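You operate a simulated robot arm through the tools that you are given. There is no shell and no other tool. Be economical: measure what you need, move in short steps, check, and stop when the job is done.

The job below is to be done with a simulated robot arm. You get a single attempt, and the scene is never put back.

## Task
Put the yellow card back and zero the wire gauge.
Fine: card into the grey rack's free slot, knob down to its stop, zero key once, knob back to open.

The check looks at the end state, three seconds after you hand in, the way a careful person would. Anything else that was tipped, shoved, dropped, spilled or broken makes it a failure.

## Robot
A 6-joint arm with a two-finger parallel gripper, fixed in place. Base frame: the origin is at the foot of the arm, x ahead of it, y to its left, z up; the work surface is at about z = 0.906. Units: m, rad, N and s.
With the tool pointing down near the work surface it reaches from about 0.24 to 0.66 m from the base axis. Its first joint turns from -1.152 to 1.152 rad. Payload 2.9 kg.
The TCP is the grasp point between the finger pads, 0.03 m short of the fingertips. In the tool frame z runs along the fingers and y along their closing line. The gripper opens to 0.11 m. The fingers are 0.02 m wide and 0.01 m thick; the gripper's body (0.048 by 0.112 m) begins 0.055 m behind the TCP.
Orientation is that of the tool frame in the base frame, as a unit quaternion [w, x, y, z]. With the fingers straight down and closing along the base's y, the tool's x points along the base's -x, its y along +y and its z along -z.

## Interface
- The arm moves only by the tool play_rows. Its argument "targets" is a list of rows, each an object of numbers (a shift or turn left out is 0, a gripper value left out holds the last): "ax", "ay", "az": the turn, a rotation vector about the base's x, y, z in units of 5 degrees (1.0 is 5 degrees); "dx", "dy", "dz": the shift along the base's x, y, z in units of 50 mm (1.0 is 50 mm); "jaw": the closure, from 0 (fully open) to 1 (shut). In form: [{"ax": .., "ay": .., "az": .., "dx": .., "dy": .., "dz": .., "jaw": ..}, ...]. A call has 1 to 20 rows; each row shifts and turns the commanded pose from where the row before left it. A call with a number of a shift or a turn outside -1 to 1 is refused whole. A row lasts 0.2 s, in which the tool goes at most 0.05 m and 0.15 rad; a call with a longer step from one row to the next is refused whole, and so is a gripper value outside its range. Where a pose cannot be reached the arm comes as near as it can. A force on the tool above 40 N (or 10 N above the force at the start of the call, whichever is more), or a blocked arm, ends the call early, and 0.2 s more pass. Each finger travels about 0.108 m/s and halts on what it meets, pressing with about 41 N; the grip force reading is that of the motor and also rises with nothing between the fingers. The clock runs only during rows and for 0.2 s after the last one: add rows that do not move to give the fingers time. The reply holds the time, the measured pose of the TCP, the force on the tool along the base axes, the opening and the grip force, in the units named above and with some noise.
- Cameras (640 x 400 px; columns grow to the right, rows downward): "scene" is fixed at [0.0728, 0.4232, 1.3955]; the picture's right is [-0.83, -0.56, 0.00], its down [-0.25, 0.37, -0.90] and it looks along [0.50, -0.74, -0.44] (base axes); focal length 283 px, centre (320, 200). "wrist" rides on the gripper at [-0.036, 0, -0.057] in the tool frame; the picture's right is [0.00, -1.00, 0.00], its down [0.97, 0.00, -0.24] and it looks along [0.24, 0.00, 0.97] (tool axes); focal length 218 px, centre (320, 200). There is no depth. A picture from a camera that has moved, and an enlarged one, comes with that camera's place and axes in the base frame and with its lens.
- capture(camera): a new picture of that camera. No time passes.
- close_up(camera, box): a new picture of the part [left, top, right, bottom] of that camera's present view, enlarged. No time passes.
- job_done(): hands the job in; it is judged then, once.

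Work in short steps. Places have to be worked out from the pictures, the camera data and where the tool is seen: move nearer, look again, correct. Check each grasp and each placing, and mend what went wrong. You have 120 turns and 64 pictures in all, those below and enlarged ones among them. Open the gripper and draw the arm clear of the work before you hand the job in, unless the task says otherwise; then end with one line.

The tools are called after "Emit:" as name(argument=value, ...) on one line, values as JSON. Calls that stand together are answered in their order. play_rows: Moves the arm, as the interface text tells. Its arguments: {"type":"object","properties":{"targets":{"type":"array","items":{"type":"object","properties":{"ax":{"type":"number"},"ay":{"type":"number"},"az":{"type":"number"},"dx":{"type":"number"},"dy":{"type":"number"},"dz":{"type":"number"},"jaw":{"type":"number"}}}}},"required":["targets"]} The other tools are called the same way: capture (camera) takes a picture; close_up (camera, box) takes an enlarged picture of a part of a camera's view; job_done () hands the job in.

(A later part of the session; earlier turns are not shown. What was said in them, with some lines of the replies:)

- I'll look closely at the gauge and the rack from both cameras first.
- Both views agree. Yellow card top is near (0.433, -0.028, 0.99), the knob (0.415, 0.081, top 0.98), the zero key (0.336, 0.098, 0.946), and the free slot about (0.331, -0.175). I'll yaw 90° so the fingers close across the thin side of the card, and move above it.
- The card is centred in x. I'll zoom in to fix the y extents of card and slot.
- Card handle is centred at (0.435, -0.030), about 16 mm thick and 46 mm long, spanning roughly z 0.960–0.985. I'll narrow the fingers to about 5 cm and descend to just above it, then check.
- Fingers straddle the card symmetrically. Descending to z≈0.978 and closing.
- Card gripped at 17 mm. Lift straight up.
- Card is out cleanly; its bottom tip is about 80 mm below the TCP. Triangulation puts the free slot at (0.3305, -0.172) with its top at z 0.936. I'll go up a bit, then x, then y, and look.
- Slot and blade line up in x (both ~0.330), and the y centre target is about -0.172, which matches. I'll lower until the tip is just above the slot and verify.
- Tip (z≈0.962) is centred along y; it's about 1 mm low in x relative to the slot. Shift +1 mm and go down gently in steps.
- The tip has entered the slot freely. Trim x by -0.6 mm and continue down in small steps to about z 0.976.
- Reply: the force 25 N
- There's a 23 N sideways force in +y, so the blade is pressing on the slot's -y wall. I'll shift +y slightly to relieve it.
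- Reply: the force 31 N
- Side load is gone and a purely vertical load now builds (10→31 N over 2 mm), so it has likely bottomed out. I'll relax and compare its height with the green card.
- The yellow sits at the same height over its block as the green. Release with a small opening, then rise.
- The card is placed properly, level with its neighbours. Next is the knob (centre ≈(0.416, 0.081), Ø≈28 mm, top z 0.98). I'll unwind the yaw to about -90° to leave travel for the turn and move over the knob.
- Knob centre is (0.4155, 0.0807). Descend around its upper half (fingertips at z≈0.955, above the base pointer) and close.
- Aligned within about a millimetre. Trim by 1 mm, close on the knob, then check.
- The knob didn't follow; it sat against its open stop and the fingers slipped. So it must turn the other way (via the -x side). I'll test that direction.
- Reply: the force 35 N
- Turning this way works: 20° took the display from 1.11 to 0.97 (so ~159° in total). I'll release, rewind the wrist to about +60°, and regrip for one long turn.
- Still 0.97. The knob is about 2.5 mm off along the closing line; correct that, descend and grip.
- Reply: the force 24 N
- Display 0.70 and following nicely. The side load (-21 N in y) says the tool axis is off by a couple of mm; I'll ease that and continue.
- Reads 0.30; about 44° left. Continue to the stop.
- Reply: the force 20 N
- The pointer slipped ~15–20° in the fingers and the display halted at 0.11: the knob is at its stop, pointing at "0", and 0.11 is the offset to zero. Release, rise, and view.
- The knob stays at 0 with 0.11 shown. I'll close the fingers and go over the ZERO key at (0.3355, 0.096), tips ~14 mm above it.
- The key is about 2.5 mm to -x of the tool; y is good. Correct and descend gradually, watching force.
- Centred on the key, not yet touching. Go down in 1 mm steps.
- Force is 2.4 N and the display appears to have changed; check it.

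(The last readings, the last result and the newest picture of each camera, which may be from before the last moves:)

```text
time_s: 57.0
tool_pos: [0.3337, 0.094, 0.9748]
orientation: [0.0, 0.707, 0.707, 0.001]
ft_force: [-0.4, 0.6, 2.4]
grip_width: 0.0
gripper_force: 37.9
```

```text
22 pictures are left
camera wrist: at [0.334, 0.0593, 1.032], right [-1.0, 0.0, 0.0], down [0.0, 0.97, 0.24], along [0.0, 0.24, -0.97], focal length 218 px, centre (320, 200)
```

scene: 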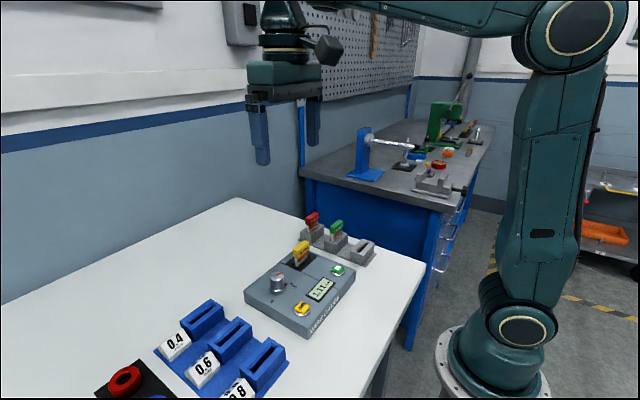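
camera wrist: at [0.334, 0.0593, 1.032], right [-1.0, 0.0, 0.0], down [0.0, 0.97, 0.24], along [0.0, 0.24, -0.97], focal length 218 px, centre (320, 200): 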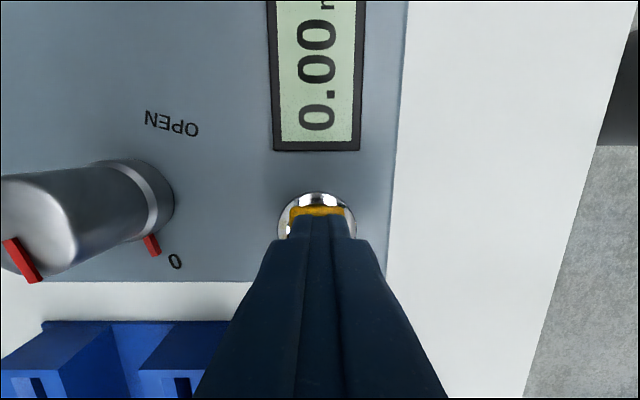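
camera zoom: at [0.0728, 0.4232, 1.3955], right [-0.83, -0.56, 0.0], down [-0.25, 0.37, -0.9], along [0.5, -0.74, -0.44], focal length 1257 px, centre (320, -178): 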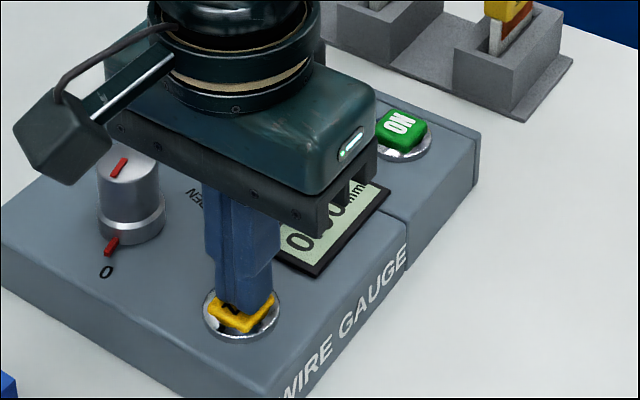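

It's zeroed: 0.00. Rise straight off the key, reopen, and return over the knob.

Emit:
play_rows(targets=[{"dz": 0.4}, {"dz": 0.9}, {"dz": 0.9}, {"dx": 0.818, "dy": -0.145, "jaw": 0.7}, {"dx": 0.818, "dy": -0.145, "jaw": 0.5}, {}, {}])

Emit:
close_up(camera="wrist", box=[250, 60, 450, 230])

```text
time_s: 58.6
tool_pos: [0.4174, 0.0789, 1.0826]
orientation: [-0.001, 0.708, 0.707, 0.0]
ft_force: [-1.1, 0.4, 0.2]
grip_width: 0.0552
gripper_force: 0.1
```

```text
2.35 times, centred on (350, 145) of wrist
camera zoom: at [0.4175, 0.0443, 1.1404], right [-1.0, 0.0, 0.0], down [0.0, 0.97, 0.24], along [0.0, 0.24, -0.97], focal length 514 px, centre (249, 329)
```

zoom: 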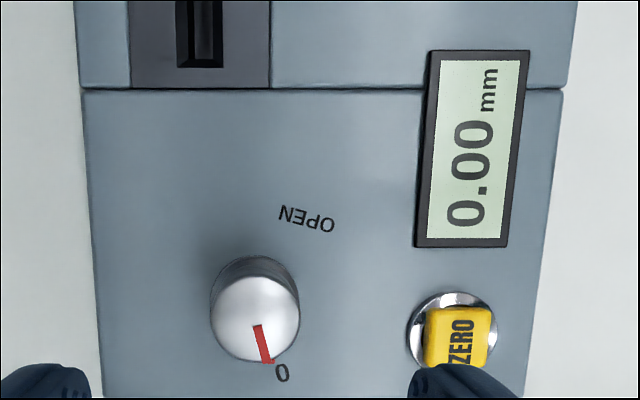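

0.00 holds. The knob is 1.9 mm to -x of the tool, y aligned. Correct, descend and grip.

Emit:
play_rows(targets=[{"dx": -0.038}, {"dz": -0.7}, {"dz": -0.7}, {"dz": -0.54}, {}, {"jaw": 0.65}, {"jaw": 0.8}, {"jaw": 1.0}, {}, {}])

Emit:
play_rows(targets=[{"az": 1}, {"az": 1}, {"az": 1}, {"az": 1}, {"az": 1}, {"az": 1}, {"az": 1}, {"az": 1}, {}])

Emit:
capture(camera="wrist")

```text
time_s: 60.8
tool_pos: [0.4144, 0.0792, 0.9868]
orientation: [-0.001, 0.707, 0.707, -0.002]
ft_force: [-19.4, -0.1, -2.3]
grip_width: 0.0321
gripper_force: 44.6
```

```text
time_s: 62.8
tool_pos: [0.4159, 0.0795, 0.9876]
orientation: [0.002, 0.422, 0.907, 0.001]
ft_force: [20.9, 0.7, -10.2]
grip_width: 0.0319
gripper_force: 44.8
```

```text
20 pictures are left
camera wrist: at [0.4385, 0.0533, 1.0456], right [-0.77, -0.64, 0.0], down [-0.63, 0.74, 0.24], along [-0.15, 0.18, -0.97], focal length 218 px, centre (320, 200)
```

wrist: 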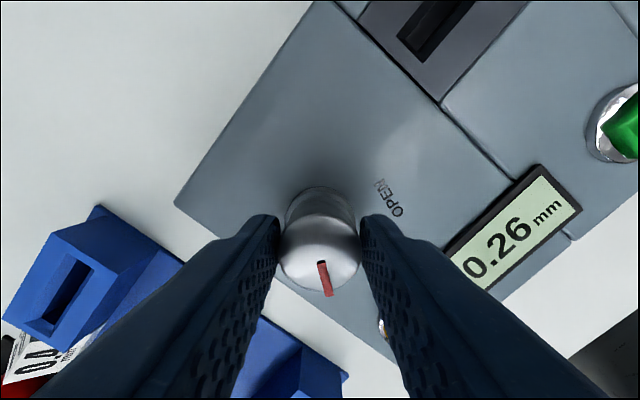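

Knob follows (0.26). Ease the +x side load by ~1.2 mm and keep turning.

Emit:
play_rows(targets=[{"dx": 0.025}, {"az": 1}, {"az": 1}, {"az": 1}, {"az": 1}, {"az": 1}, {"az": 1}, {}])

Emit:
play_rows(targets=[{"az": 1}, {"az": 1}, {"az": 1}, {"az": 1}, {"az": 1}, {}])

```text
time_s: 64.6
tool_pos: [0.4148, 0.0794, 0.9878]
orientation: [0.002, 0.173, 0.985, 0.0]
ft_force: [21.9, 4.5, -5.2]
grip_width: 0.0321
gripper_force: 44.7
```

```text
time_s: 66.0
tool_pos: [0.4155, 0.0802, 0.9879]
orientation: [0.003, -0.045, 0.999, 0.002]
ft_force: [18.5, 16.2, -6.4]
grip_width: 0.0321
gripper_force: 45.4
```

Emit:
play_rows(targets=[{"dx": 0.025, "dy": 0.025}, {"az": 1}, {"az": 1}, {"az": 1}, {"az": 1}, {"az": 1}, {"az": 1}, {}])

Emit:
capture(camera="wrist")

```text
time_s: 67.8
tool_pos: [0.4155, 0.079, 0.9881]
orientation: [0.001, -0.301, 0.954, -0.001]
ft_force: [10.7, 1.4, 10.1]
grip_width: 0.0321
gripper_force: 44.7
```

```text
19 pictures are left
camera wrist: at [0.445, 0.1023, 1.0456], right [0.57, -0.82, 0.0], down [-0.8, -0.56, 0.24], along [-0.2, -0.14, -0.97], focal length 218 px, centre (320, 200)
```

wrist: 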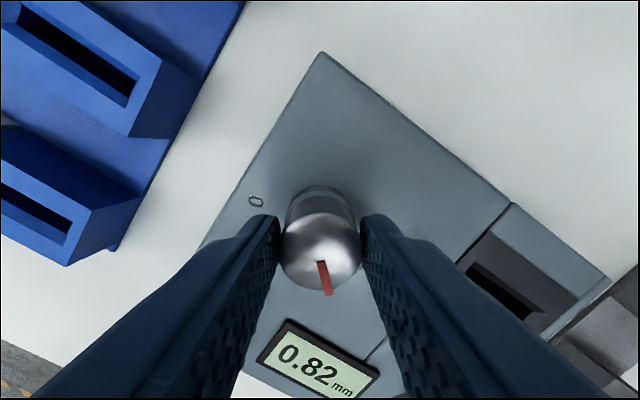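

0.82 of 1.00; about 26° left. Turn about 40° more so it surely reaches the open stop (slipping there is harmless, as before).

Emit:
play_rows(targets=[{"dx": 0.01}, {"az": 1}, {"az": 1}, {"az": 1}, {"az": 1}, {}])

Emit:
play_rows(targets=[{"az": 1}, {"az": 1}, {"az": 1}, {"az": 1}, {}])

Emit:
capture(camera="wrist")

```text
time_s: 69.2
tool_pos: [0.4154, 0.0808, 0.9871]
orientation: [0.001, -0.462, 0.887, 0.0]
ft_force: [-5.2, -2.2, 28.8]
grip_width: 0.0322
gripper_force: 44.8
```

```text
time_s: 70.4
tool_pos: [0.4147, 0.0798, 0.9859]
orientation: [-0.001, -0.609, 0.793, 0.0]
ft_force: [6.2, -7.0, -11.3]
grip_width: 0.0327
gripper_force: 44.5
```

```text
18 pictures are left
camera wrist: at [0.425, 0.1169, 1.0437], right [0.97, -0.26, 0.0], down [-0.25, -0.94, 0.24], along [-0.06, -0.23, -0.97], focal length 218 px, centre (320, 200)
```

wrist: 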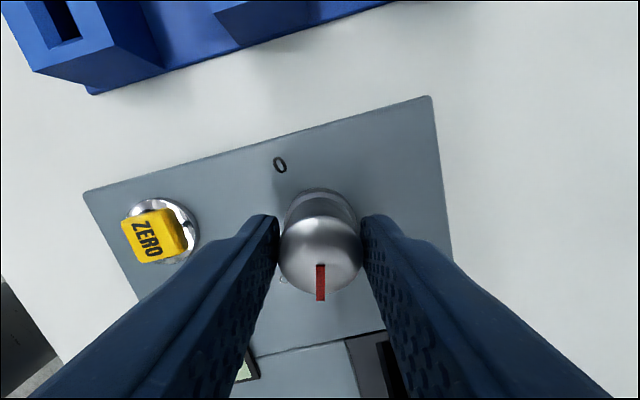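

Release, rise and read the result.

Emit:
play_rows(targets=[{"jaw": 0.7}, {"jaw": 0.5}, {}, {"dz": 0.6}, {"dz": 0.8}, {"dz": 0.9}, {"dz": 0.9}, {}])

Emit:
capture(camera="wrist")

Emit:
close_up(camera="scene", box=[220, 200, 400, 340])

```text
time_s: 72.2
tool_pos: [0.4133, 0.0806, 1.1471]
orientation: [0.0, -0.609, 0.794, 0.0]
ft_force: [0.1, -0.6, -0.7]
grip_width: 0.0548
gripper_force: 0.1
```

```text
17 pictures are left
camera wrist: at [0.4229, 0.116, 1.205], right [0.97, -0.26, 0.0], down [-0.25, -0.94, 0.24], along [-0.06, -0.23, -0.97], focal length 218 px, centre (320, 200)
```

wrist: 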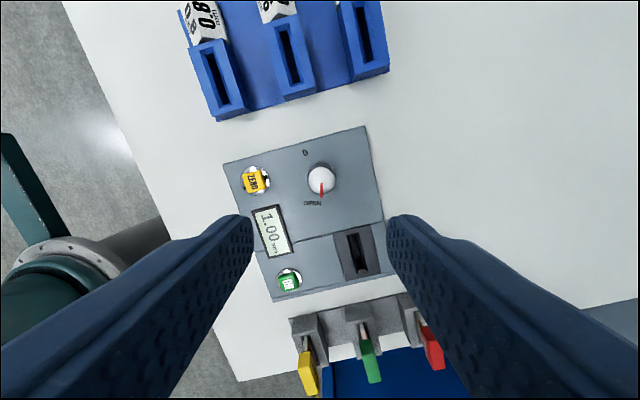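

```text
2.86 times, centred on (310, 270) of scene
camera zoom: at [0.0728, 0.4232, 1.3955], right [-0.83, -0.56, 0.0], down [-0.25, 0.37, -0.9], along [0.5, -0.74, -0.44], focal length 808 px, centre (349, 0)
```

zoom: 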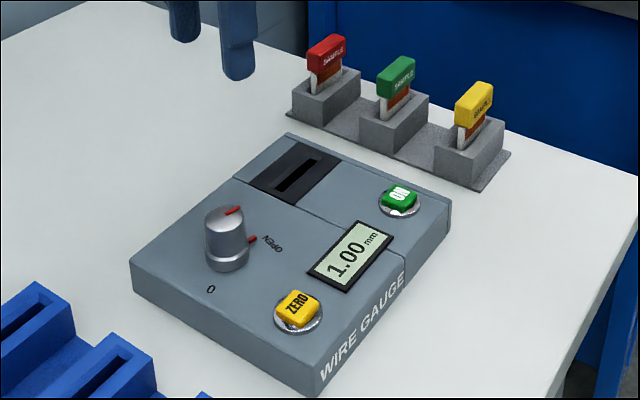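

The display reads 1.00, the knob points at OPEN exactly as at the start, the gauge hasn't moved, and the card is racked. Open fully and raise the arm clear.

Emit:
play_rows(targets=[{"dz": 0.9, "jaw": 0.2}, {"dz": 0.9, "jaw": 0}, {"dz": 0.8}, {}, {}])

Emit:
capture(camera="scene")

```text
time_s: 73.4
tool_pos: [0.4173, 0.0801, 1.2786]
orientation: [0.001, -0.608, 0.794, 0.0]
ft_force: [0.2, 0.0, -0.9]
grip_width: 0.11
gripper_force: 0.0
```

```text
15 pictures are left
```

scene: 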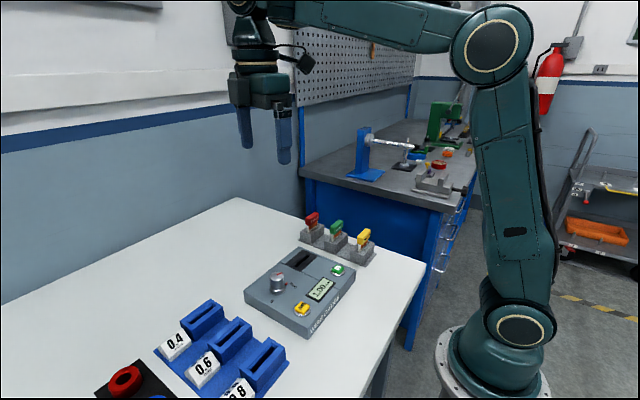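

All is in order; handing in.

Emit:
job_done()

```text
The job is handed in.
```

The yellow card is in the grey rack's free slot, and the gauge was zeroed with one press of the key at the knob's stop (0.11 to 0.00); the knob is back at OPEN, where it now reads 1.00 mm.
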